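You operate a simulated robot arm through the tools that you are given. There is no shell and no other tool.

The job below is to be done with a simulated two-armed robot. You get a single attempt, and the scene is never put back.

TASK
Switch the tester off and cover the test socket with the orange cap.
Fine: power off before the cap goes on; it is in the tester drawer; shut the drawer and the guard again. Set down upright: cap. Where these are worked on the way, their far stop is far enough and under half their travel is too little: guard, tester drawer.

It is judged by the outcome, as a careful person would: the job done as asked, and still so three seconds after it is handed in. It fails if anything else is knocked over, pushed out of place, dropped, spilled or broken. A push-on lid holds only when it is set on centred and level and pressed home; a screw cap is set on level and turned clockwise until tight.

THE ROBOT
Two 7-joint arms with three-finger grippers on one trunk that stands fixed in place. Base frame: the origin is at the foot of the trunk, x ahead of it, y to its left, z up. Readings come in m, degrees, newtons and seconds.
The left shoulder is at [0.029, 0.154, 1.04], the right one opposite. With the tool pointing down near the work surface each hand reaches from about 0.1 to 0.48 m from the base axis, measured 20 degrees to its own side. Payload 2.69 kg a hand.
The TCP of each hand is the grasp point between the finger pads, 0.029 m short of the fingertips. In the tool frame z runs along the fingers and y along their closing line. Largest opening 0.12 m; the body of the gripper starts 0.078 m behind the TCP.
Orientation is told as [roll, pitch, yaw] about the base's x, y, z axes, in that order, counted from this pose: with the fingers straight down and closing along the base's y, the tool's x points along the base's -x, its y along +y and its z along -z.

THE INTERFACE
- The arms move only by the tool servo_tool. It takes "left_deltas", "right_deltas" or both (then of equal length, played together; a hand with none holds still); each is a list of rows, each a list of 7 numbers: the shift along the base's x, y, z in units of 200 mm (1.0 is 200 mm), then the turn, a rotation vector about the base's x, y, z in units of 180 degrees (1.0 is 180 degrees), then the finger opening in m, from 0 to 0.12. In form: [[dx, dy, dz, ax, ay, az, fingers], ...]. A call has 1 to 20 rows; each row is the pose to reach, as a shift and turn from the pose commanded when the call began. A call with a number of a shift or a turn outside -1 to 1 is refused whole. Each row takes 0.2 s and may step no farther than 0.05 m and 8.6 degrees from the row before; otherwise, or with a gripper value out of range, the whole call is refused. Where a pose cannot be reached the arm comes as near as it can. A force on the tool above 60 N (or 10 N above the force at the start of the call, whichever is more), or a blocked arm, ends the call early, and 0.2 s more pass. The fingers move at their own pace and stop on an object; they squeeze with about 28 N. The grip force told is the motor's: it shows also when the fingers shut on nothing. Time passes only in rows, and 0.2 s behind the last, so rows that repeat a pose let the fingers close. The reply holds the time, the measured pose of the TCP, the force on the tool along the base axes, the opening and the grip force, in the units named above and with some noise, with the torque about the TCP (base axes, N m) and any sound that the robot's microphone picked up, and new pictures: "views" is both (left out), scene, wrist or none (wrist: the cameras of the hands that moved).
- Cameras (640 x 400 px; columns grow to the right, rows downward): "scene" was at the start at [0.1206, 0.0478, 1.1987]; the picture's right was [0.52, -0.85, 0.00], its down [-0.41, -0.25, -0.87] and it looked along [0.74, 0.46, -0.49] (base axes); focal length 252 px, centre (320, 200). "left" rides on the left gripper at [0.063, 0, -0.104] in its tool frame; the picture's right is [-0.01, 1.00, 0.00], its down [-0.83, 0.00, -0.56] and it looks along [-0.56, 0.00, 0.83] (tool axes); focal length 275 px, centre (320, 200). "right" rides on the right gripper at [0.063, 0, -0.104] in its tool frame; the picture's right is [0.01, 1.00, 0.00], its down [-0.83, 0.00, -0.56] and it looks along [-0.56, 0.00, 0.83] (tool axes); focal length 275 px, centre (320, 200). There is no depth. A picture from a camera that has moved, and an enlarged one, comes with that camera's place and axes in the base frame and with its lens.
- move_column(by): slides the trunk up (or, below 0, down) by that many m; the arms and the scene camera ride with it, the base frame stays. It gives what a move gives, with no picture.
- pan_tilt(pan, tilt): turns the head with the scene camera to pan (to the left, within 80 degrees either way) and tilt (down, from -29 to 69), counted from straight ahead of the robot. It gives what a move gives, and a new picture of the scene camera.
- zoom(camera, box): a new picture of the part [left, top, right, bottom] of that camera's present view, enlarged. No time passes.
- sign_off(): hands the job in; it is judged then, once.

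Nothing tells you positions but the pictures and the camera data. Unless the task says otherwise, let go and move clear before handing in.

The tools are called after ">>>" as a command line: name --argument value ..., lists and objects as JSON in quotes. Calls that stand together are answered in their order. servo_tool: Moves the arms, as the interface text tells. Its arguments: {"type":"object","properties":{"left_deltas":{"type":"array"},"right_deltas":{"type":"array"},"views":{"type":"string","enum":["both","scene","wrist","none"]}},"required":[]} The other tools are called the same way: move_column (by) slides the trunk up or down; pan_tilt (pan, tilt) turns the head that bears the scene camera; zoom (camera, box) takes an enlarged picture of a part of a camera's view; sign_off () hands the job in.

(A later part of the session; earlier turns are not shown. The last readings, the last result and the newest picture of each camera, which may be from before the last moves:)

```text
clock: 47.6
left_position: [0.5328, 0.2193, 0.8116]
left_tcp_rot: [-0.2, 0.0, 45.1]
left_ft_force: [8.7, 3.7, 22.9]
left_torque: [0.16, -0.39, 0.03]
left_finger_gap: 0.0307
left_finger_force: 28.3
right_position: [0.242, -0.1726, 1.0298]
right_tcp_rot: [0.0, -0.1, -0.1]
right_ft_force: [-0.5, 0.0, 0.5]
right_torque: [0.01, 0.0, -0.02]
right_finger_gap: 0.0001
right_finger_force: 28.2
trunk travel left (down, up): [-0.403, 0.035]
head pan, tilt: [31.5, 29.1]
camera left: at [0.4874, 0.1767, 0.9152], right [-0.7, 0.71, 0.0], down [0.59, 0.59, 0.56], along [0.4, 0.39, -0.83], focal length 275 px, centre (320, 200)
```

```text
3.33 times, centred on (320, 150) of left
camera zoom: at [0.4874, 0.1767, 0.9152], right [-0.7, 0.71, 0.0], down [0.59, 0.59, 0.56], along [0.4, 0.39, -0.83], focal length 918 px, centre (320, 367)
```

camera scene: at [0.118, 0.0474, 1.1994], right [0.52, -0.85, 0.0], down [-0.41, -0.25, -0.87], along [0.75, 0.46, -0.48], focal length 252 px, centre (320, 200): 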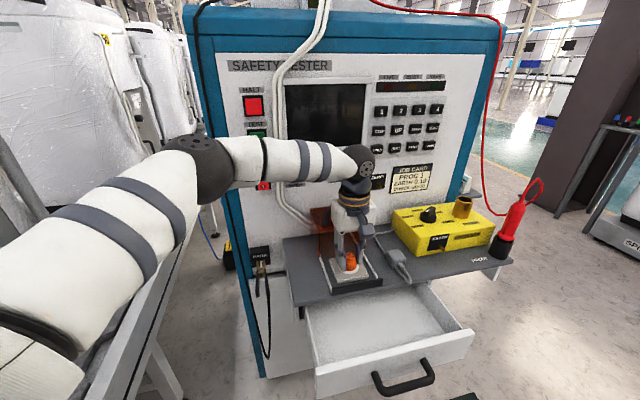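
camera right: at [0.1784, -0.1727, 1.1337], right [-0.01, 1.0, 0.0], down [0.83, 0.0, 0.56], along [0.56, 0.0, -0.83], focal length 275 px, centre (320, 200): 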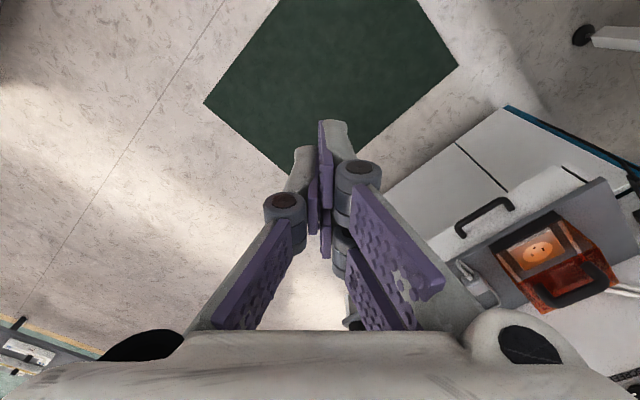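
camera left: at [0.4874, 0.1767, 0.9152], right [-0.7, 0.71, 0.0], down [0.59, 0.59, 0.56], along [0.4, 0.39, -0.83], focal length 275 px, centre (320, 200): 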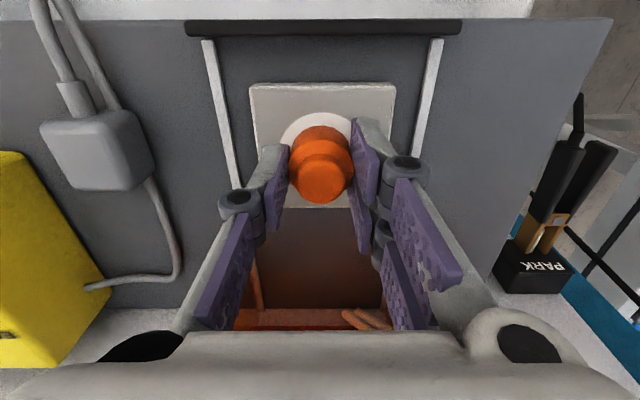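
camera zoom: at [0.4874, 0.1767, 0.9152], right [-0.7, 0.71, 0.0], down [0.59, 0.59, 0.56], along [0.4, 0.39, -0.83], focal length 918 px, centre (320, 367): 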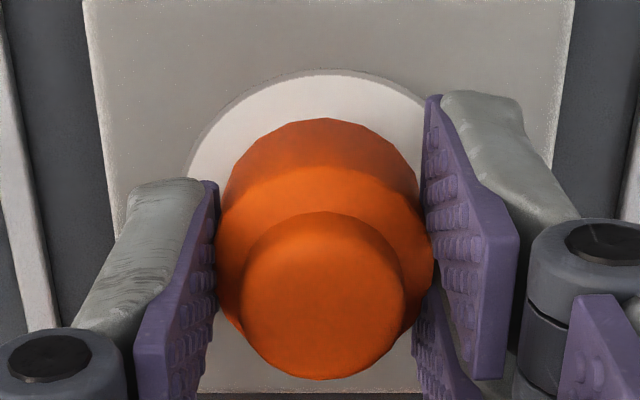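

Pressing through the grip drags the cap 1–2 mm towards the robot. I'll unload, set it down again with only light contact, let go, and press from straight above instead.

>>> servo_tool --left_deltas '[[0, 0, 0.02, 0, 0, 0, 0.0], [0, 0, 0.035, 0, 0, 0, 0.0], [0.002, 0.004, 0.035, 0, 0, 0, 0.0], [0.002, 0.004, 0.035, 0, 0, 0, 0.0]]' --views "wrist"

>>> zoom --camera "scene" --box '[320, 230, 380, 290]'

>>> zoom --camera "left" --box '[250, 90, 390, 210]'

```text
clock: 48.6
left_position: [0.533, 0.2209, 0.8176]
left_tcp_rot: [-0.1, 0.0, 45.1]
left_ft_force: [0.6, 0.6, 0.6]
left_torque: [0.02, 0.01, 0.0]
left_finger_gap: 0.0303
left_finger_force: 28.1
right_position: [0.2436, -0.1733, 1.0289]
right_tcp_rot: [0.0, 0.0, 0.1]
right_ft_force: [0.1, -0.4, 0.1]
right_torque: [0.01, 0.0, -0.06]
right_finger_gap: 0.0
right_finger_force: 27.5
trunk travel left (down, up): [-0.403, 0.035]
head pan, tilt: [31.5, 29.1]
camera left: at [0.4885, 0.1779, 0.9214], right [-0.7, 0.71, 0.0], down [0.59, 0.59, 0.56], along [0.4, 0.39, -0.83], focal length 275 px, centre (320, 200)
```

left: 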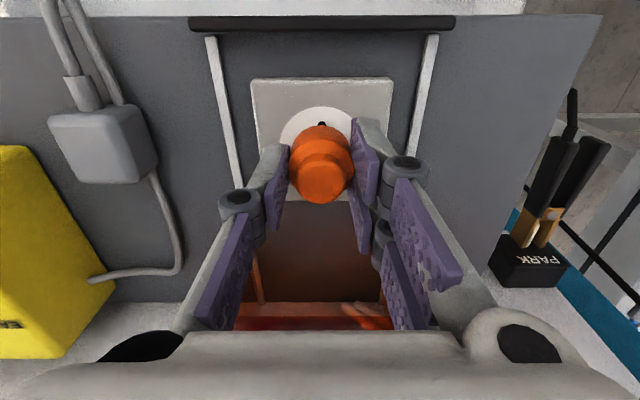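

```text
6.67 times, centred on (350, 260) of scene
camera zoom: at [0.1207, 0.0478, 1.1986], right [0.52, -0.85, 0.0], down [-0.41, -0.25, -0.87], along [0.74, 0.46, -0.49], focal length 1681 px, centre (120, -200)
```

zoom: 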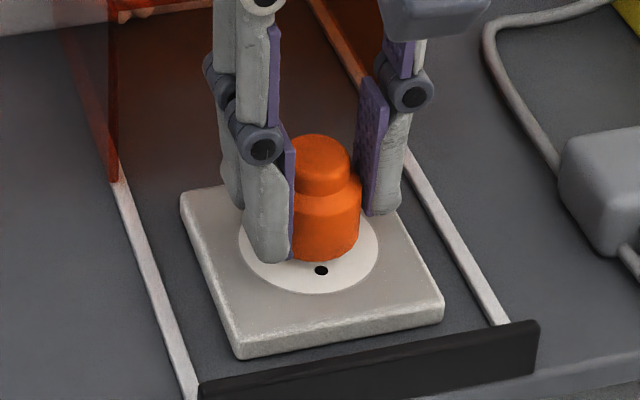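

```text
3.33 times, centred on (320, 150) of left
camera zoom: at [0.4885, 0.1779, 0.9214], right [-0.7, 0.71, 0.0], down [0.59, 0.59, 0.56], along [0.4, 0.39, -0.83], focal length 918 px, centre (320, 367)
```

zoom: 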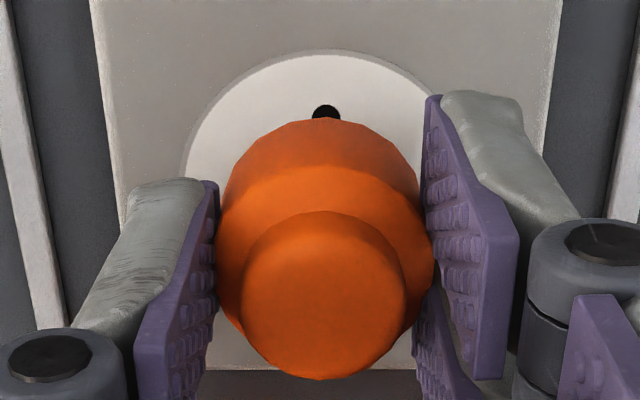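

Unloaded, the cap is concentric again. I'll lower it to light contact only.

>>> servo_tool --left_deltas '[[0, 0, -0.01, 0, 0, 0, 0.0], [0, 0, -0.02, 0, 0, 0, 0.0], [0, 0, -0.0225, 0, 0, 0, 0.0], [0, 0, -0.0225, 0, 0, 0, 0.0]]' --views "none"

```text
clock: 49.6
left_position: [0.5345, 0.2203, 0.8147]
left_tcp_rot: [-0.2, 0.0, 45.1]
left_ft_force: [0.1, 0.5, 0.2]
left_torque: [0.01, -0.02, -0.02]
left_finger_gap: 0.0303
left_finger_force: 27.9
right_position: [0.2417, -0.1735, 1.0302]
right_tcp_rot: [0.0, 0.0, -0.1]
right_ft_force: [0.3, -0.5, -0.2]
right_torque: [-0.01, 0.05, 0.02]
right_finger_gap: 0.0
right_finger_force: 28.1
trunk travel left (down, up): [-0.403, 0.035]
head pan, tilt: [31.5, 29.1]
```

>>> servo_tool --left_deltas '[[0, 0, -0.004, 0, 0, 0, 0.0], [0, 0, -0.008, 0, 0, 0, 0.0], [0, 0, -0.008, 0, 0, 0, 0.0]]' --views "none"

```text
clock: 50.4
left_position: [0.5342, 0.221, 0.8111]
left_tcp_rot: [-0.2, 0.0, 45.1]
left_ft_force: [-0.4, 0.2, -0.1]
left_torque: [0.03, 0.03, 0.03]
left_finger_gap: 0.0302
left_finger_force: 27.9
right_position: [0.2429, -0.1722, 1.0303]
right_tcp_rot: [-0.1, 0.0, 0.0]
right_ft_force: [0.3, 0.3, -1.1]
right_torque: [0.01, 0.05, -0.01]
right_finger_gap: 0.0
right_finger_force: 27.8
trunk travel left (down, up): [-0.403, 0.035]
head pan, tilt: [31.5, 29.1]
```

>>> servo_tool --left_deltas '[[0, 0, -0.004, 0, 0, 0, 0.0], [0, 0, -0.007, 0, 0, 0, 0.0], [0, 0, -0.007, 0, 0, 0, 0.0]]' --views "wrist"

>>> zoom --camera "scene" --box '[320, 230, 380, 290]'

>>> zoom --camera "left" --box '[250, 90, 390, 210]'

```text
clock: 51.2
left_position: [0.5333, 0.2225, 0.8114]
left_tcp_rot: [-0.3, 0.0, 45.1]
left_ft_force: [0.2, 1.3, 6.0]
left_torque: [0.0, -0.04, 0.01]
left_finger_gap: 0.0305
left_finger_force: 27.6
right_position: [0.2418, -0.1731, 1.03]
right_tcp_rot: [0.0, 0.0, 0.0]
right_ft_force: [-0.8, -0.7, -0.4]
right_torque: [-0.02, 0.03, 0.0]
right_finger_gap: 0.0001
right_finger_force: 28.5
trunk travel left (down, up): [-0.403, 0.035]
head pan, tilt: [31.5, 29.1]
camera left: at [0.4884, 0.1781, 0.9153], right [-0.7, 0.71, 0.0], down [0.59, 0.59, 0.56], along [0.4, 0.39, -0.83], focal length 275 px, centre (320, 200)
```

left: 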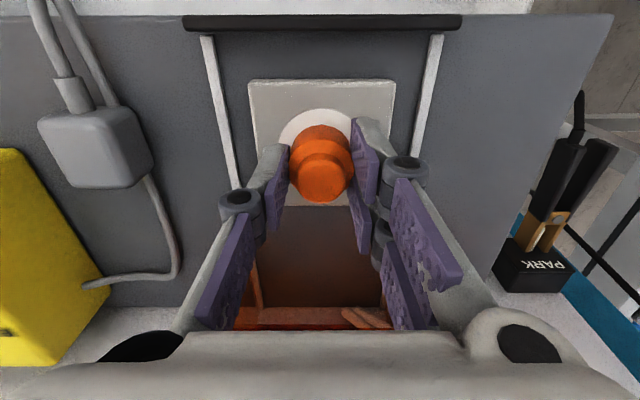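

```text
6.67 times, centred on (350, 260) of scene
camera zoom: at [0.1201, 0.0477, 1.1989], right [0.52, -0.85, 0.0], down [-0.41, -0.25, -0.87], along [0.75, 0.46, -0.49], focal length 1681 px, centre (120, -200)
```

zoom: 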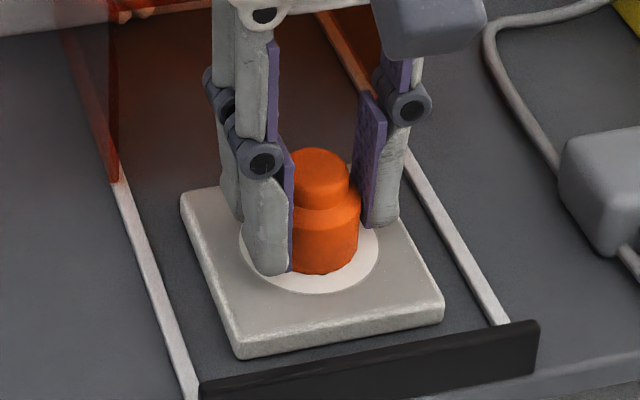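

```text
3.33 times, centred on (320, 150) of left
camera zoom: at [0.4884, 0.1781, 0.9153], right [-0.7, 0.71, 0.0], down [0.59, 0.59, 0.56], along [0.4, 0.39, -0.83], focal length 918 px, centre (320, 367)
```

zoom: 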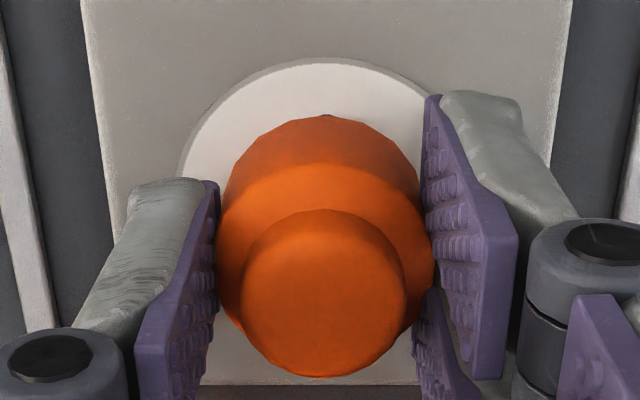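

It's centred and in light contact (6 N). I'll open the fingers, rise clear, and look.

>>> servo_tool --left_deltas '[[0, 0, 0.004, 0, 0, 0, 0.03], [0, 0, 0.004, 0, 0, 0, 0.045], [0, 0, 0.004, 0, 0, 0, 0.06], [0, 0, 0.05, 0, 0, 0, 0.06], [0, 0, 0.15, 0, 0, 0, 0.06], [0, 0, 0.25, 0, 0, 0, 0.06], [0, 0, 0.25, 0, 0, 0, 0.06]]' --views "wrist"

>>> zoom --camera "scene" --box '[320, 230, 380, 290]'

>>> zoom --camera "left" --box '[250, 60, 390, 180]'

```text
clock: 52.8
left_position: [0.533, 0.2205, 0.8608]
left_tcp_rot: [-0.3, 0.0, 45.1]
left_ft_force: [0.1, -0.6, 0.1]
left_torque: [-0.04, 0.02, -0.02]
left_finger_gap: 0.0601
left_finger_force: 0.1
right_position: [0.2425, -0.1738, 1.0293]
right_tcp_rot: [0.1, 0.0, 0.0]
right_ft_force: [-0.2, 0.1, -0.4]
right_torque: [0.02, -0.01, -0.02]
right_finger_gap: 0.0
right_finger_force: 27.1
trunk travel left (down, up): [-0.403, 0.035]
head pan, tilt: [31.5, 29.1]
camera left: at [0.4882, 0.1774, 0.9643], right [-0.7, 0.71, 0.0], down [0.59, 0.59, 0.56], along [0.4, 0.39, -0.83], focal length 275 px, centre (320, 200)
```

left: 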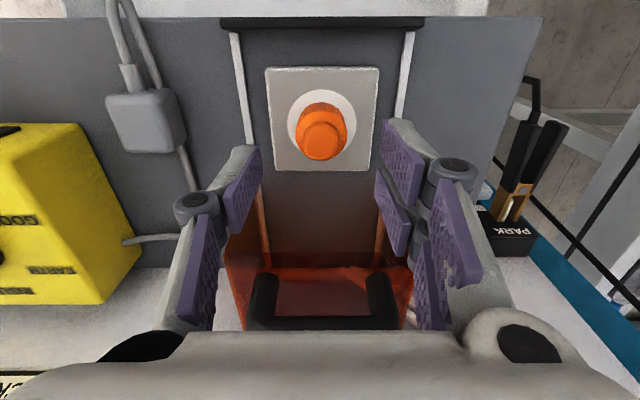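

```text
6.67 times, centred on (350, 260) of scene
camera zoom: at [0.1207, 0.0478, 1.1986], right [0.52, -0.85, 0.0], down [-0.41, -0.25, -0.87], along [0.74, 0.46, -0.49], focal length 1681 px, centre (120, -200)
```

zoom: 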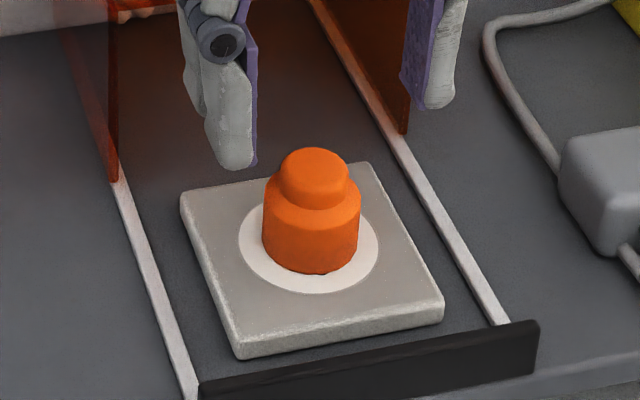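

```text
3.33 times, centred on (320, 120) of left
camera zoom: at [0.4882, 0.1774, 0.9643], right [-0.7, 0.71, 0.0], down [0.59, 0.59, 0.56], along [0.4, 0.39, -0.83], focal length 918 px, centre (320, 467)
```

zoom: 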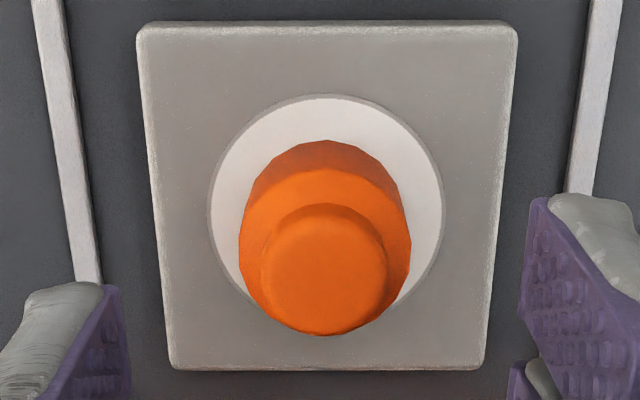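

The cap stands level and centred on the disc to within about 1 mm. I'll close the fingers above it and press straight down on the knob.

>>> servo_tool --left_deltas '[[0.0053, 0.0088, 0.02, 0, 0, 0, 0.03], [0.0053, 0.0088, 0.02, 0, 0, 0, 0.0], [0.0053, 0.0088, 0.02, 0, 0, 0, 0.0], [0.0053, 0.0088, -0.03, 0, 0, 0, 0.0], [0.0053, 0.0088, -0.07, 0, 0, 0, 0.0], [0.0053, 0.0088, -0.09, 0, 0, 0, 0.0], [0.0053, 0.0088, -0.09, 0, 0, 0, 0.0]]' --views "wrist"

>>> zoom --camera "scene" --box '[320, 210, 380, 290]'

>>> zoom --camera "left" --box '[250, 70, 390, 190]'

```text
clock: 54.4
left_position: [0.5343, 0.2238, 0.8427]
left_tcp_rot: [-0.1, -0.1, 45.1]
left_ft_force: [-0.3, -0.6, -0.3]
left_torque: [-0.03, -0.03, -0.02]
left_finger_gap: 0.0
left_finger_force: 27.8
right_position: [0.2433, -0.1733, 1.0301]
right_tcp_rot: [0.1, 0.0, 0.0]
right_ft_force: [-0.5, -0.4, 0.9]
right_torque: [0.05, -0.02, -0.01]
right_finger_gap: 0.0
right_finger_force: 27.8
trunk travel left (down, up): [-0.403, 0.035]
head pan, tilt: [31.5, 29.1]
camera left: at [0.4888, 0.18, 0.9459], right [-0.7, 0.71, 0.0], down [0.59, 0.59, 0.56], along [0.4, 0.39, -0.83], focal length 275 px, centre (320, 200)
```

left: 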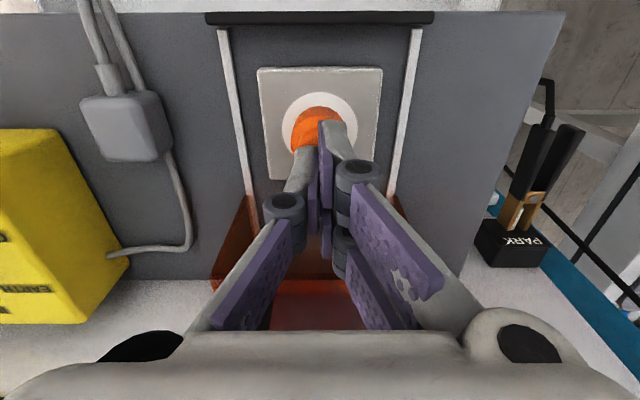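

```text
5.00 times, centred on (350, 250) of scene
camera zoom: at [0.1206, 0.0478, 1.1987], right [0.52, -0.85, 0.0], down [-0.41, -0.25, -0.87], along [0.74, 0.46, -0.49], focal length 1261 px, centre (170, -50)
```

zoom: 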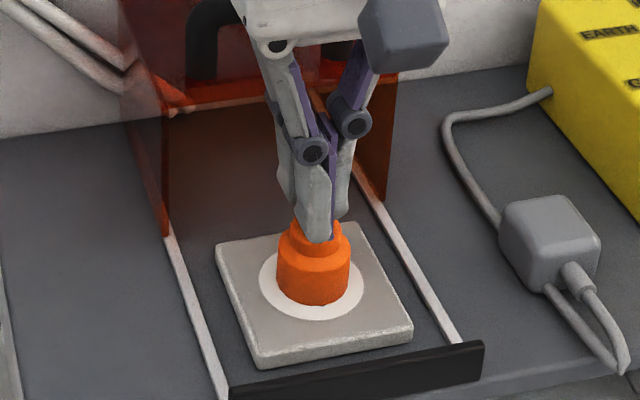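

```text
3.33 times, centred on (320, 130) of left
camera zoom: at [0.4888, 0.18, 0.9459], right [-0.7, 0.71, 0.0], down [0.59, 0.59, 0.56], along [0.4, 0.39, -0.83], focal length 918 px, centre (320, 433)
```

zoom: 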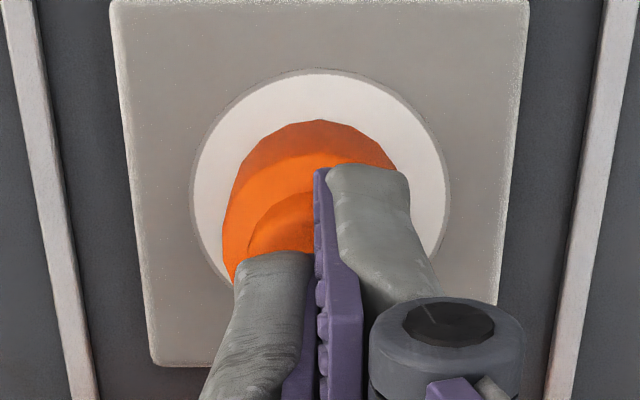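

>>> servo_tool --left_deltas '[[0, 0, -0.01, 0, 0, 0, 0.0], [0, 0, -0.018, 0, 0, 0, 0.0], [0, 0, -0.026, 0, 0, 0, 0.0], [0, 0, -0.032, 0, 0, 0, 0.0], [0, 0, -0.032, 0, 0, 0, 0.0]]' --views "wrist"

>>> zoom --camera "scene" --box '[320, 210, 380, 290]'

>>> zoom --camera "left" --box '[250, 70, 390, 190]'

```text
clock: 55.6
left_position: [0.5342, 0.223, 0.835]
left_tcp_rot: [-0.1, 0.1, 45.2]
left_ft_force: [0.0, -0.7, 0.4]
left_torque: [-0.01, 0.0, -0.01]
left_finger_gap: 0.0001
left_finger_force: 27.6
right_position: [0.2433, -0.1728, 1.0299]
right_tcp_rot: [0.0, 0.0, -0.1]
right_ft_force: [-0.3, -0.3, 0.5]
right_torque: [-0.01, 0.0, -0.01]
right_finger_gap: 0.0
right_finger_force: 27.9
trunk travel left (down, up): [-0.403, 0.035]
head pan, tilt: [31.5, 29.1]
camera left: at [0.4891, 0.1799, 0.9389], right [-0.7, 0.71, 0.0], down [0.59, 0.59, 0.56], along [0.4, 0.39, -0.83], focal length 275 px, centre (320, 200)
```

left: 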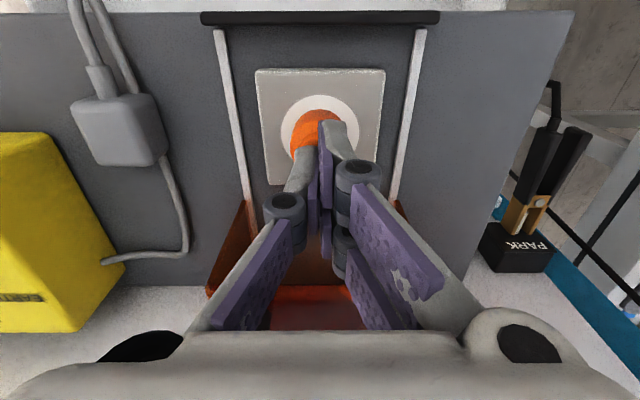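

```text
5.00 times, centred on (350, 250) of scene
camera zoom: at [0.1206, 0.0478, 1.1987], right [0.52, -0.85, 0.0], down [-0.41, -0.25, -0.87], along [0.74, 0.46, -0.49], focal length 1261 px, centre (170, -50)
```

zoom: 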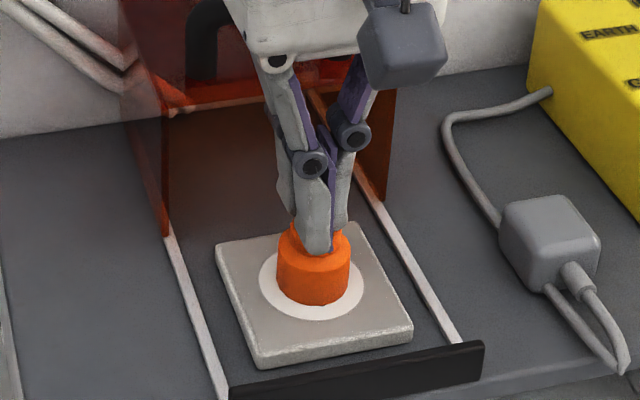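

```text
3.33 times, centred on (320, 130) of left
camera zoom: at [0.4891, 0.1799, 0.9389], right [-0.7, 0.71, 0.0], down [0.59, 0.59, 0.56], along [0.4, 0.39, -0.83], focal length 918 px, centre (320, 433)
```

zoom: 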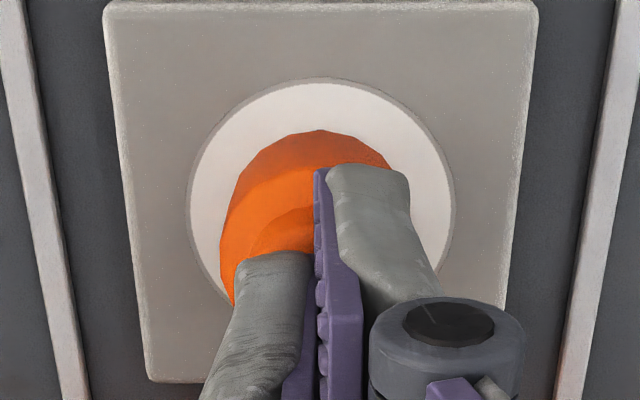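

No contact yet, but the tips should be about 2 mm above the knob. I'll keep pressing down in small steps.

>>> servo_tool --left_deltas '[[0, 0, -0.008, 0, 0, 0, 0.0], [0, 0, -0.016, 0, 0, 0, 0.0], [0, 0, -0.024, 0, 0, 0, 0.0], [0, 0, -0.03, 0, 0, 0, 0.0], [0, 0, -0.03, 0, 0, 0, 0.0]]' --views "wrist"

>>> zoom --camera "scene" --box '[320, 210, 380, 290]'

>>> zoom --camera "left" --box '[250, 70, 390, 190]'

```text
clock: 56.8
left_position: [0.5332, 0.2232, 0.8324]
left_tcp_rot: [-0.3, -0.3, 45.1]
left_ft_force: [0.3, 1.1, 16.3]
left_torque: [0.06, -0.05, -0.01]
left_finger_gap: 0.0059
left_finger_force: 27.9
right_position: [0.2423, -0.1727, 1.0309]
right_tcp_rot: [0.0, -0.1, 0.0]
right_ft_force: [0.7, -0.1, -0.1]
right_torque: [0.01, 0.0, 0.02]
right_finger_gap: 0.0
right_finger_force: 28.1
trunk travel left (down, up): [-0.403, 0.035]
head pan, tilt: [31.5, 29.1]
camera left: at [0.4884, 0.1795, 0.9356], right [-0.7, 0.71, -0.01], down [0.59, 0.59, 0.56], along [0.4, 0.39, -0.83], focal length 275 px, centre (320, 200)
```

left: 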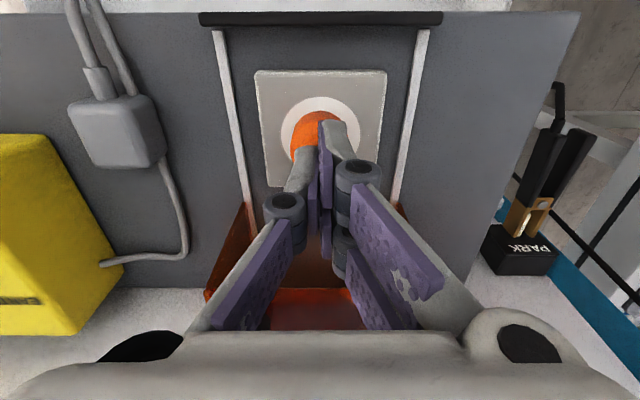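

```text
5.00 times, centred on (350, 250) of scene
camera zoom: at [0.1194, 0.0475, 1.1991], right [0.52, -0.85, 0.0], down [-0.41, -0.25, -0.87], along [0.75, 0.46, -0.49], focal length 1261 px, centre (170, -50)
```

zoom: 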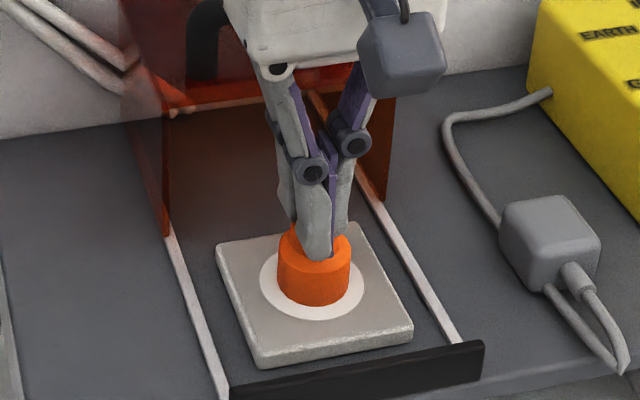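

```text
3.33 times, centred on (320, 130) of left
camera zoom: at [0.4884, 0.1795, 0.9356], right [-0.7, 0.71, -0.01], down [0.59, 0.59, 0.56], along [0.4, 0.39, -0.83], focal length 918 px, centre (320, 433)
```

zoom: 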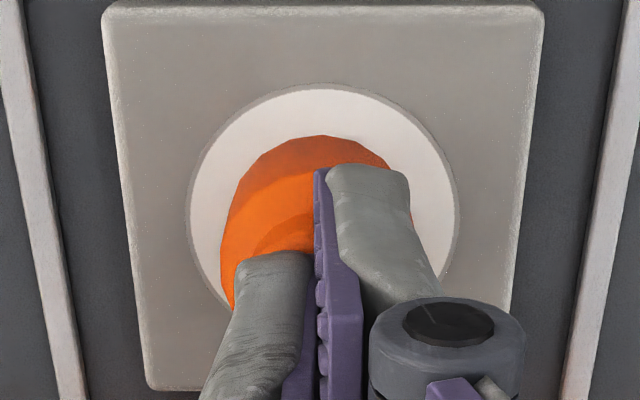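

Contact at 16 N, almost purely vertical. I'll press harder to drive it home.

>>> servo_tool --left_deltas '[[0, 0, -0.006, 0, 0, 0, 0.0], [0, 0, -0.012, 0, 0, 0, 0.0], [0, 0, -0.018, 0, 0, 0, 0.0], [0, 0, -0.024, 0, 0, 0, 0.0], [0, 0, -0.024, 0, 0, 0, 0.0]]' --views "wrist"

>>> zoom --camera "left" --box '[250, 70, 390, 190]'

>>> zoom --camera "scene" --box '[320, 210, 380, 290]'

```text
clock: 58.0
left_position: [0.5335, 0.2224, 0.8319]
left_tcp_rot: [-0.5, -0.4, 45.1]
left_ft_force: [0.9, 5.3, 48.1]
left_torque: [0.13, 0.07, -0.01]
left_finger_gap: 0.0061
left_finger_force: 28.1
right_position: [0.2394, -0.1737, 1.0319]
right_tcp_rot: [0.1, -0.3, 0.0]
right_ft_force: [0.9, -0.1, 0.2]
right_torque: [-0.01, -0.01, -0.01]
right_finger_gap: 0.0001
right_finger_force: 28.3
trunk travel left (down, up): [-0.403, 0.035]
head pan, tilt: [31.5, 29.1]
camera left: at [0.4876, 0.1788, 0.9348], right [-0.71, 0.71, -0.01], down [0.58, 0.59, 0.56], along [0.4, 0.39, -0.83], focal length 275 px, centre (320, 200)
```

left: 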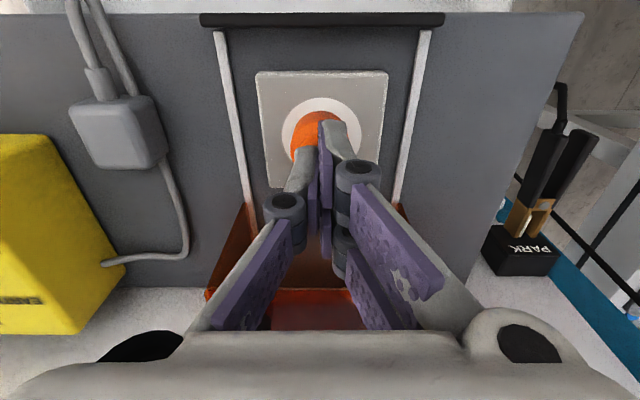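

```text
3.33 times, centred on (320, 130) of left
camera zoom: at [0.4876, 0.1788, 0.9348], right [-0.71, 0.71, -0.01], down [0.58, 0.59, 0.56], along [0.4, 0.39, -0.83], focal length 918 px, centre (320, 433)
```

zoom: 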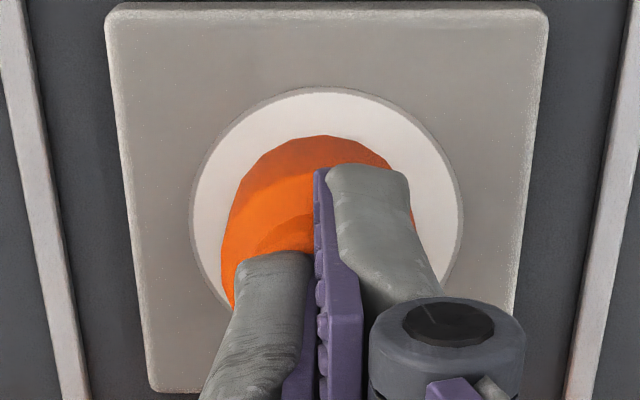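

```text
5.00 times, centred on (350, 250) of scene
camera zoom: at [0.117, 0.0469, 1.1995], right [0.52, -0.85, 0.0], down [-0.41, -0.25, -0.88], along [0.75, 0.46, -0.48], focal length 1261 px, centre (170, -50)
```

zoom: 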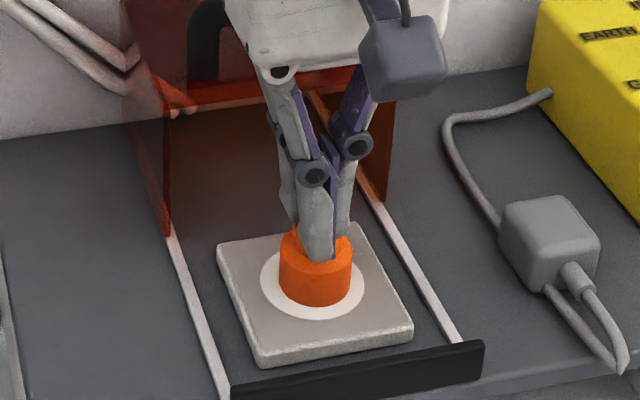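

It took 48 N straight down. I'll unload, lift off, and check the cap.

>>> servo_tool --left_deltas '[[0, 0, 0.02, 0, 0, 0, 0.0], [0, 0, 0.05, 0, 0, 0, 0.0], [0, 0, 0.1, 0, 0, 0, 0.0], [0, 0, 0.2, 0, 0, 0, 0.03], [0, 0, 0.2, 0, 0, 0, 0.06], [0, 0, 0.2, 0, 0, 0, 0.06]]' --views "wrist"

>>> zoom --camera "left" --box '[250, 60, 390, 180]'

>>> zoom --camera "scene" --box '[320, 230, 380, 290]'

```text
clock: 59.4
left_position: [0.5343, 0.2218, 0.8658]
left_tcp_rot: [-0.2, 0.0, 45.1]
left_ft_force: [-1.0, 0.0, 0.2]
left_torque: [0.02, 0.01, 0.0]
left_finger_gap: 0.06
left_finger_force: 0.0
right_position: [0.2437, -0.1726, 1.0295]
right_tcp_rot: [-0.1, 0.1, 0.0]
right_ft_force: [0.3, 0.5, 1.1]
right_torque: [0.0, -0.01, -0.05]
right_finger_gap: 0.0
right_finger_force: 28.6
trunk travel left (down, up): [-0.403, 0.035]
head pan, tilt: [31.5, 29.1]
camera left: at [0.4891, 0.1788, 0.9687], right [-0.7, 0.71, 0.0], down [0.59, 0.59, 0.56], along [0.4, 0.39, -0.83], focal length 275 px, centre (320, 200)
```

left: 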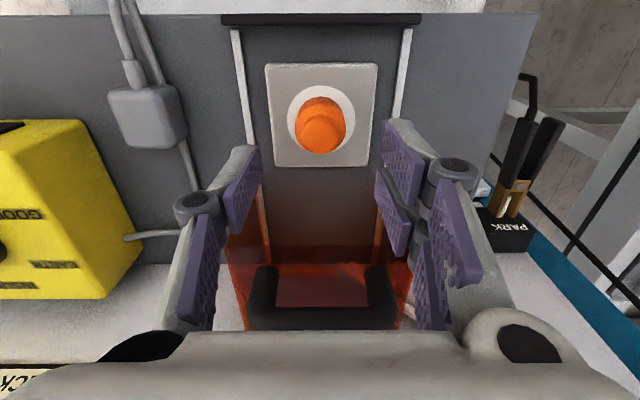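

```text
3.33 times, centred on (320, 120) of left
camera zoom: at [0.4891, 0.1788, 0.9687], right [-0.7, 0.71, 0.0], down [0.59, 0.59, 0.56], along [0.4, 0.39, -0.83], focal length 918 px, centre (320, 467)
```

zoom: 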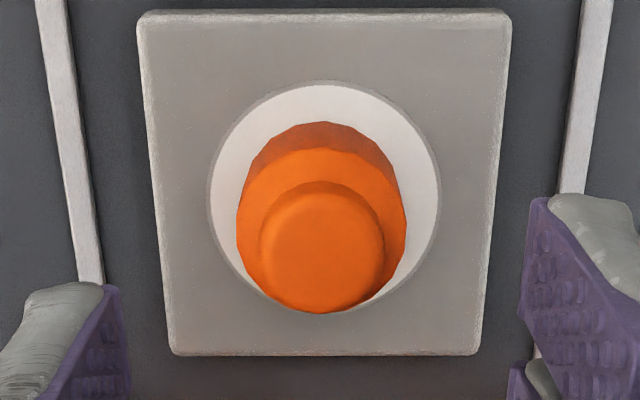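

```text
6.67 times, centred on (350, 260) of scene
camera zoom: at [0.1206, 0.0478, 1.1987], right [0.52, -0.85, 0.0], down [-0.41, -0.25, -0.87], along [0.74, 0.46, -0.49], focal length 1681 px, centre (120, -200)
```

zoom: 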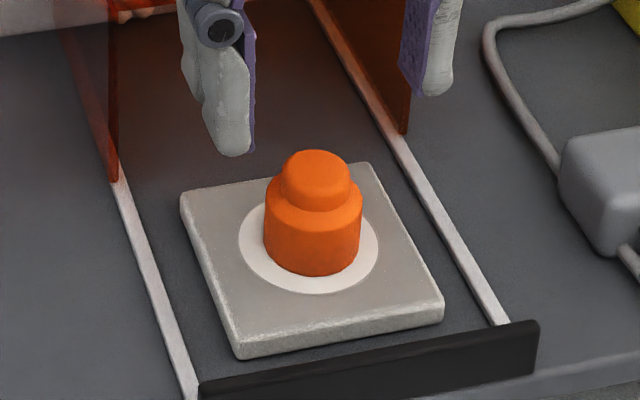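

The cap sits centred and level in both views. I'll check that it really holds: re-grip gently and try a 1 mm upward tug while watching the force.

>>> servo_tool --left_deltas '[[0, 0, -0.1, 0, 0, 0, 0.06], [0, 0, -0.2, 0, 0, 0, 0.06], [0, 0, -0.255, 0, 0, 0, 0.06], [0, 0, -0.255, 0, 0, 0, 0.04], [0, 0, -0.255, 0, 0, 0, 0.03], [0, 0, -0.255, 0, 0, 0, 0.02], [0, 0, -0.255, 0, 0, 0, 0.02]]' --views "wrist"

>>> servo_tool --left_deltas '[[0, 0, 0.005, 0, 0, 0, 0.02], [0, 0, 0.005, 0, 0, 0, 0.02]]' --views "none"

```text
clock: 61.0
left_position: [0.5331, 0.2218, 0.8143]
left_tcp_rot: [0.0, 0.0, 45.1]
left_ft_force: [0.5, -0.2, -0.2]
left_torque: [-0.02, 0.03, 0.02]
left_finger_gap: 0.0295
left_finger_force: 28.3
right_position: [0.2429, -0.1743, 1.0287]
right_tcp_rot: [0.0, 0.0, 0.0]
right_ft_force: [0.0, 0.4, -0.1]
right_torque: [0.02, 0.02, 0.01]
right_finger_gap: 0.0
right_finger_force: 28.5
trunk travel left (down, up): [-0.403, 0.035]
head pan, tilt: [31.5, 29.1]
camera left: at [0.489, 0.1788, 0.9186], right [-0.7, 0.71, 0.0], down [0.59, 0.59, 0.56], along [0.4, 0.39, -0.83], focal length 275 px, centre (320, 200)
```

left: 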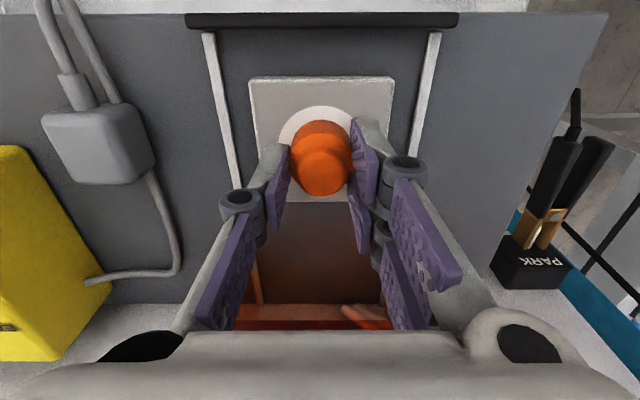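

```text
clock: 61.6
left_position: [0.5335, 0.2225, 0.815]
left_tcp_rot: [-0.2, 0.0, 45.1]
left_ft_force: [0.3, 0.0, -0.1]
left_torque: [-0.01, 0.0, -0.03]
left_finger_gap: 0.0298
left_finger_force: 27.6
right_position: [0.2431, -0.1739, 1.0294]
right_tcp_rot: [-0.1, 0.0, 0.0]
right_ft_force: [-0.1, -0.8, -0.1]
right_torque: [0.03, 0.01, -0.01]
right_finger_gap: 0.0
right_finger_force: 28.3
trunk travel left (down, up): [-0.403, 0.035]
head pan, tilt: [31.5, 29.1]
```

>>> servo_tool --left_deltas '[[0, 0, 0.01, 0, 0, 0, 0.02], [0, 0, 0.02, 0, 0, 0, 0.02], [0, 0, 0.02, 0, 0, 0, 0.02]]' --views "wrist"

>>> zoom --camera "left" --box '[250, 90, 390, 210]'

>>> zoom --camera "scene" --box '[320, 230, 380, 290]'

```text
clock: 62.4
left_position: [0.5344, 0.222, 0.8187]
left_tcp_rot: [-0.3, 0.0, 45.1]
left_ft_force: [-0.2, 0.0, 0.2]
left_torque: [-0.02, 0.01, 0.01]
left_finger_gap: 0.0296
left_finger_force: 27.9
right_position: [0.2426, -0.1724, 1.0292]
right_tcp_rot: [-0.1, 0.0, 0.0]
right_ft_force: [-0.6, -0.6, -0.7]
right_torque: [0.02, 0.0, 0.0]
right_finger_gap: 0.0002
right_finger_force: 28.4
trunk travel left (down, up): [-0.403, 0.035]
head pan, tilt: [31.5, 29.1]
camera left: at [0.4895, 0.1794, 0.9231], right [-0.7, 0.71, 0.0], down [0.59, 0.59, 0.56], along [0.4, 0.39, -0.83], focal length 275 px, centre (320, 200)
```

left: 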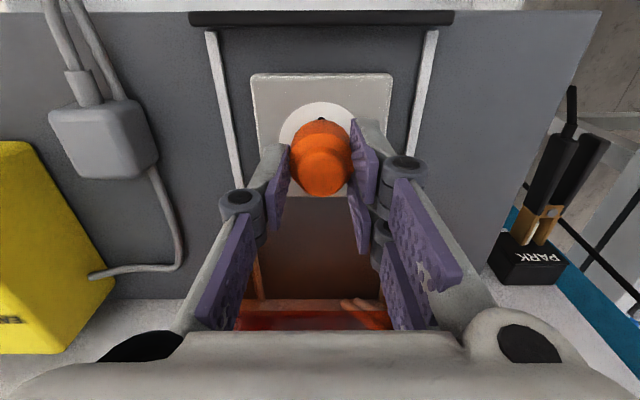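

```text
3.33 times, centred on (320, 150) of left
camera zoom: at [0.4895, 0.1794, 0.9231], right [-0.7, 0.71, 0.0], down [0.59, 0.59, 0.56], along [0.4, 0.39, -0.83], focal length 918 px, centre (320, 367)
```

zoom: 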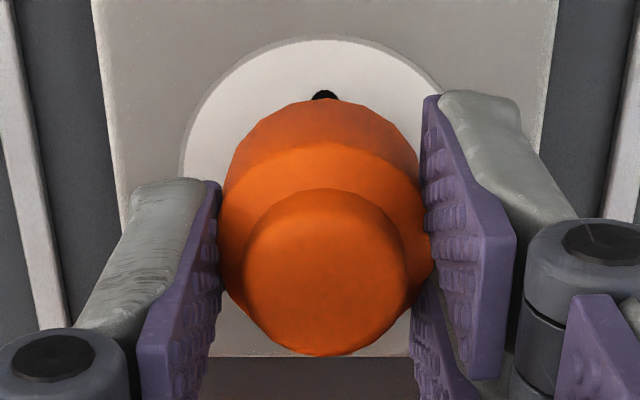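

```text
6.67 times, centred on (350, 260) of scene
camera zoom: at [0.1206, 0.0478, 1.1987], right [0.52, -0.85, 0.0], down [-0.41, -0.25, -0.87], along [0.74, 0.46, -0.49], focal length 1681 px, centre (120, -200)
```

zoom: 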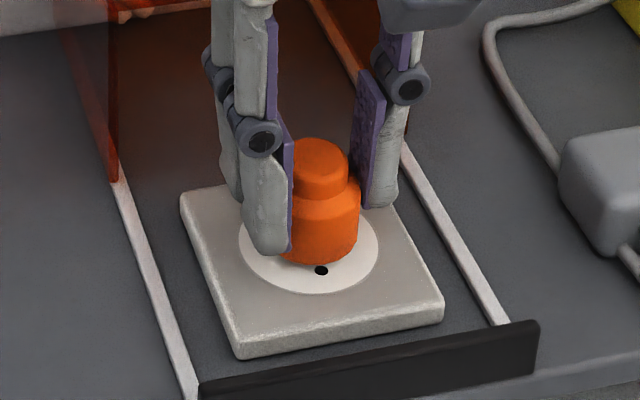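

The cap lifts freely, so it isn't latched yet. I'll set it back with a slight centring correction, release it, and press harder right over its centre.

>>> servo_tool --left_deltas '[[-0.0015, 0.0015, 0, 0, 0, 0, 0.02], [-0.0015, 0.0015, -0.01, 0, 0, 0, 0.02], [-0.0015, 0.0015, -0.02, 0, 0, 0, 0.02], [-0.0015, 0.0015, -0.027, 0, 0, 0, 0.02], [-0.0015, 0.0015, -0.027, 0, 0, 0, 0.02]]' --views "wrist"

>>> zoom --camera "left" --box '[250, 90, 390, 210]'

>>> zoom --camera "scene" --box '[320, 230, 380, 290]'

```text
clock: 63.6
left_position: [0.5347, 0.2221, 0.8155]
left_tcp_rot: [-0.2, 0.0, 45.1]
left_ft_force: [0.3, 0.7, 4.9]
left_torque: [-0.01, 0.0, 0.03]
left_finger_gap: 0.0295
left_finger_force: 28.0
right_position: [0.2431, -0.173, 1.0301]
right_tcp_rot: [-0.1, -0.1, 0.0]
right_ft_force: [0.6, -0.6, -1.1]
right_torque: [-0.01, 0.03, -0.02]
right_finger_gap: 0.0
right_finger_force: 28.1
trunk travel left (down, up): [-0.403, 0.035]
head pan, tilt: [31.5, 29.1]
camera left: at [0.4895, 0.1799, 0.9183], right [-0.7, 0.71, 0.0], down [0.59, 0.59, 0.56], along [0.4, 0.39, -0.83], focal length 275 px, centre (320, 200)
```

left: 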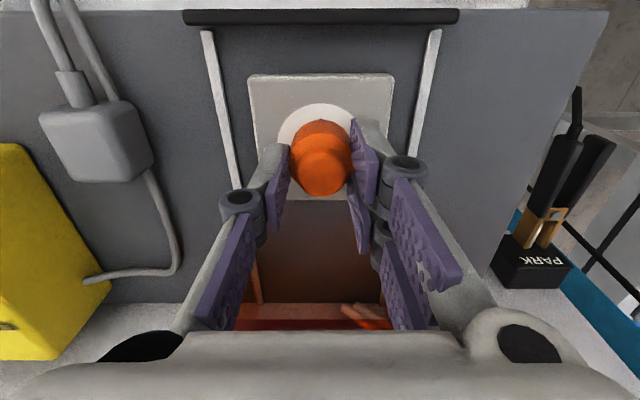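

```text
3.33 times, centred on (320, 150) of left
camera zoom: at [0.4895, 0.1799, 0.9183], right [-0.7, 0.71, 0.0], down [0.59, 0.59, 0.56], along [0.4, 0.39, -0.83], focal length 918 px, centre (320, 367)
```

zoom: 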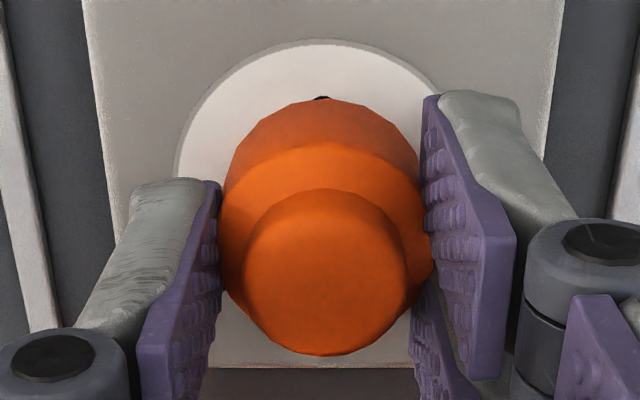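

```text
6.67 times, centred on (350, 260) of scene
camera zoom: at [0.1202, 0.0477, 1.1988], right [0.52, -0.85, 0.0], down [-0.41, -0.25, -0.87], along [0.75, 0.46, -0.49], focal length 1681 px, centre (120, -200)
```

zoom: 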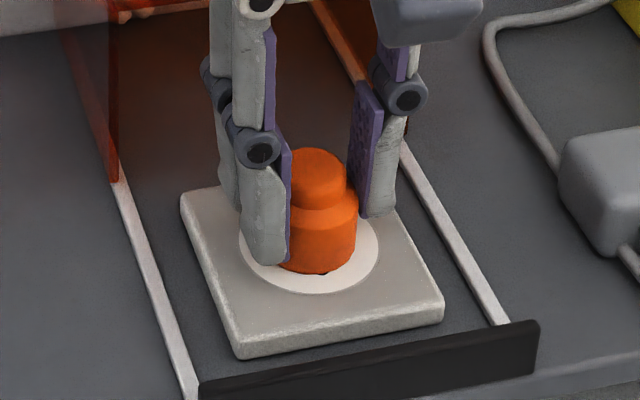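

>>> servo_tool --left_deltas '[[0, 0, 0.01, 0, 0, 0, 0.02], [-0.0022, -0.0044, 0.01, 0, 0, 0, 0.02], [-0.0022, -0.0044, 0.005, 0, 0, 0, 0.02], [-0.0022, -0.0044, 0, 0, 0, 0, 0.02], [-0.0022, -0.0044, 0, 0, 0, 0, 0.02]]' --views "wrist"

>>> zoom --camera "left" --box '[250, 90, 390, 210]'

>>> zoom --camera "scene" --box '[320, 230, 380, 290]'

```text
clock: 64.8
left_position: [0.5347, 0.2224, 0.8143]
left_tcp_rot: [-0.3, -0.1, 45.1]
left_ft_force: [0.0, 1.9, 6.5]
left_torque: [0.0, -0.01, 0.01]
left_finger_gap: 0.0298
left_finger_force: 28.1
right_position: [0.2426, -0.173, 1.0306]
right_tcp_rot: [0.0, -0.1, -0.1]
right_ft_force: [0.2, -0.1, 0.0]
right_torque: [0.0, 0.04, 0.0]
right_finger_gap: 0.0
right_finger_force: 28.0
trunk travel left (down, up): [-0.403, 0.035]
head pan, tilt: [31.5, 29.1]
camera left: at [0.4889, 0.1793, 0.9182], right [-0.7, 0.71, 0.0], down [0.59, 0.59, 0.56], along [0.4, 0.39, -0.83], focal length 275 px, centre (320, 200)
```

left: 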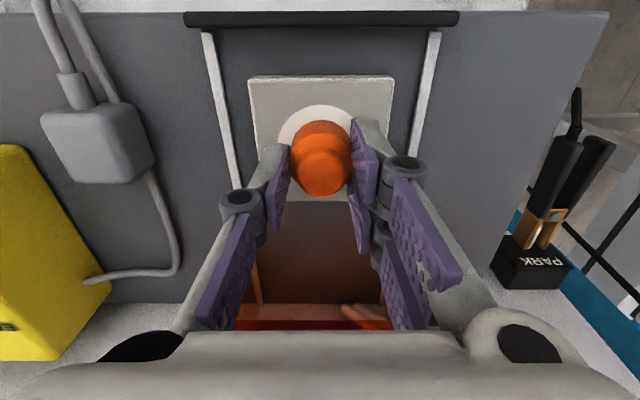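

```text
3.33 times, centred on (320, 150) of left
camera zoom: at [0.4889, 0.1793, 0.9182], right [-0.7, 0.71, 0.0], down [0.59, 0.59, 0.56], along [0.4, 0.39, -0.83], focal length 918 px, centre (320, 367)
```

zoom: 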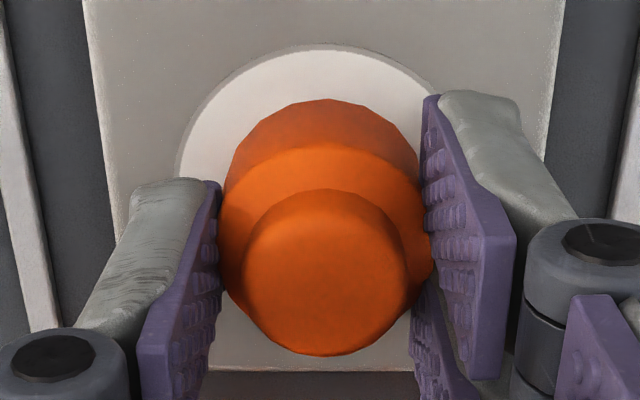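

```text
6.67 times, centred on (350, 260) of scene
camera zoom: at [0.1201, 0.0477, 1.1988], right [0.52, -0.85, 0.0], down [-0.41, -0.25, -0.87], along [0.75, 0.46, -0.49], focal length 1681 px, centre (120, -200)
```

zoom: 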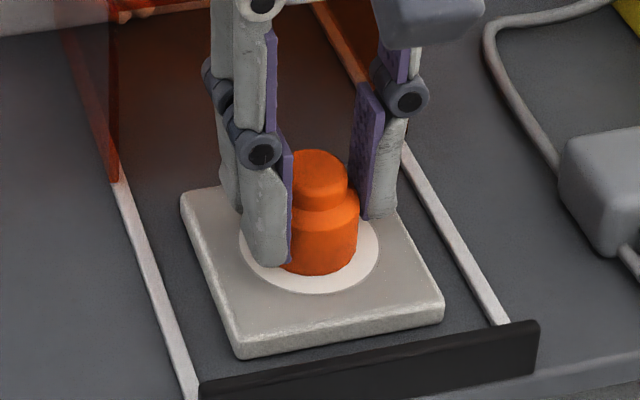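

Centred to within a few tenths of a millimetre now. I'll release, rise, close the fingers, and press straight down firmly.

>>> servo_tool --left_deltas '[[0, 0, 0.004, 0, 0, 0, 0.03], [0, 0, 0.004, 0, 0, 0, 0.045], [0, 0, 0.004, 0, 0, 0, 0.06], [0, 0, 0.05, 0, 0, 0, 0.06], [0, 0, 0.15, 0, 0, 0, 0.06], [0, 0, 0.22, 0, 0, 0, 0.06], [0, 0, 0.22, 0, 0, 0, 0.03], [0, 0, 0.22, 0, 0, 0, 0.0], [0, 0, 0.22, 0, 0, 0, 0.0], [0, 0, 0.17, 0, 0, 0, 0.0], [0, 0, 0.12, 0, 0, 0, 0.0], [0, 0, 0.1, 0, 0, 0, 0.0], [0, 0, 0.085, 0, 0, 0, 0.0], [0, 0, 0.075, 0, 0, 0, 0.0], [0, 0, 0.075, 0, 0, 0, 0.0]]' --views "wrist"

>>> zoom --camera "scene" --box '[320, 230, 380, 290]'

>>> zoom --camera "left" --box '[250, 70, 390, 190]'

```text
clock: 68.0
left_position: [0.5337, 0.2218, 0.8322]
left_tcp_rot: [-0.4, -0.3, 45.1]
left_ft_force: [-0.9, 4.3, 20.6]
left_torque: [0.1, 0.03, 0.01]
left_finger_gap: 0.0062
left_finger_force: 27.6
right_position: [0.2416, -0.1724, 1.0309]
right_tcp_rot: [0.0, -0.2, 0.0]
right_ft_force: [0.2, 0.0, -0.6]
right_torque: [-0.01, -0.01, -0.01]
right_finger_gap: 0.0
right_finger_force: 27.9
trunk travel left (down, up): [-0.403, 0.035]
head pan, tilt: [31.5, 29.1]
camera left: at [0.4884, 0.179, 0.9355], right [-0.71, 0.71, -0.01], down [0.59, 0.59, 0.56], along [0.4, 0.39, -0.83], focal length 275 px, centre (320, 200)
```

left: 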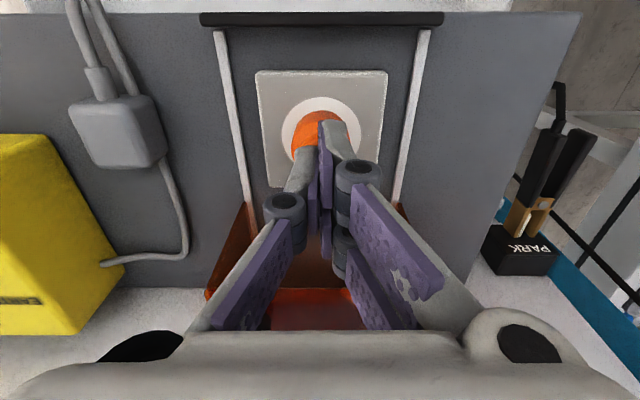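

```text
6.67 times, centred on (350, 260) of scene
camera zoom: at [0.1188, 0.0476, 1.1992], right [0.52, -0.85, 0.0], down [-0.41, -0.25, -0.87], along [0.75, 0.46, -0.49], focal length 1681 px, centre (120, -200)
```

zoom: 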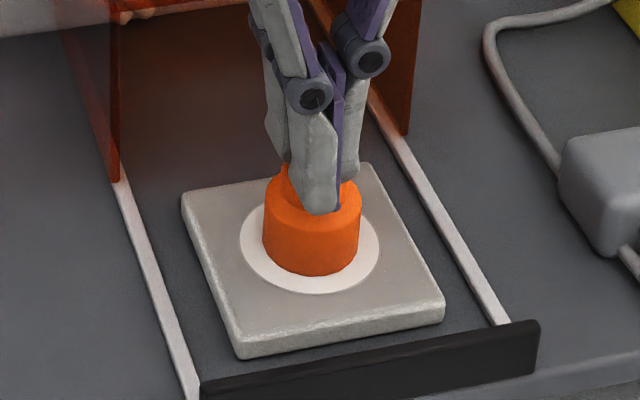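

```text
3.33 times, centred on (320, 130) of left
camera zoom: at [0.4884, 0.179, 0.9355], right [-0.71, 0.71, -0.01], down [0.59, 0.59, 0.56], along [0.4, 0.39, -0.83], focal length 918 px, centre (320, 433)
```

zoom: 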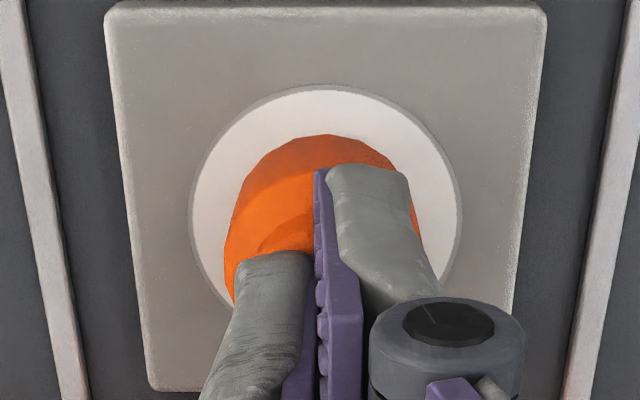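

>>> servo_tool --left_deltas '[[0, 0, -0.006, 0, 0, 0, 0.0], [0, 0, -0.012, 0, 0, 0, 0.0], [0, 0, -0.018, 0, 0, 0, 0.0], [0, 0, -0.024, 0, 0, 0, 0.0], [0, 0, -0.026, 0, 0, 0, 0.0], [0, 0, -0.026, 0, 0, 0, 0.0]]' --views "none"

```text
clock: 69.4
left_position: [0.5343, 0.2217, 0.8325]
left_tcp_rot: [-0.8, -0.5, 45.1]
left_ft_force: [-2.5, 6.4, 60.3]
left_torque: [0.11, 0.16, -0.02]
left_finger_gap: 0.0058
left_finger_force: 28.0
right_position: [0.2388, -0.1734, 1.031]
right_tcp_rot: [0.1, -0.3, 0.0]
right_ft_force: [0.0, -0.5, 0.3]
right_torque: [-0.01, 0.01, -0.02]
right_finger_gap: 0.0
right_finger_force: 27.9
trunk travel left (down, up): [-0.403, 0.035]
head pan, tilt: [31.5, 29.1]
```

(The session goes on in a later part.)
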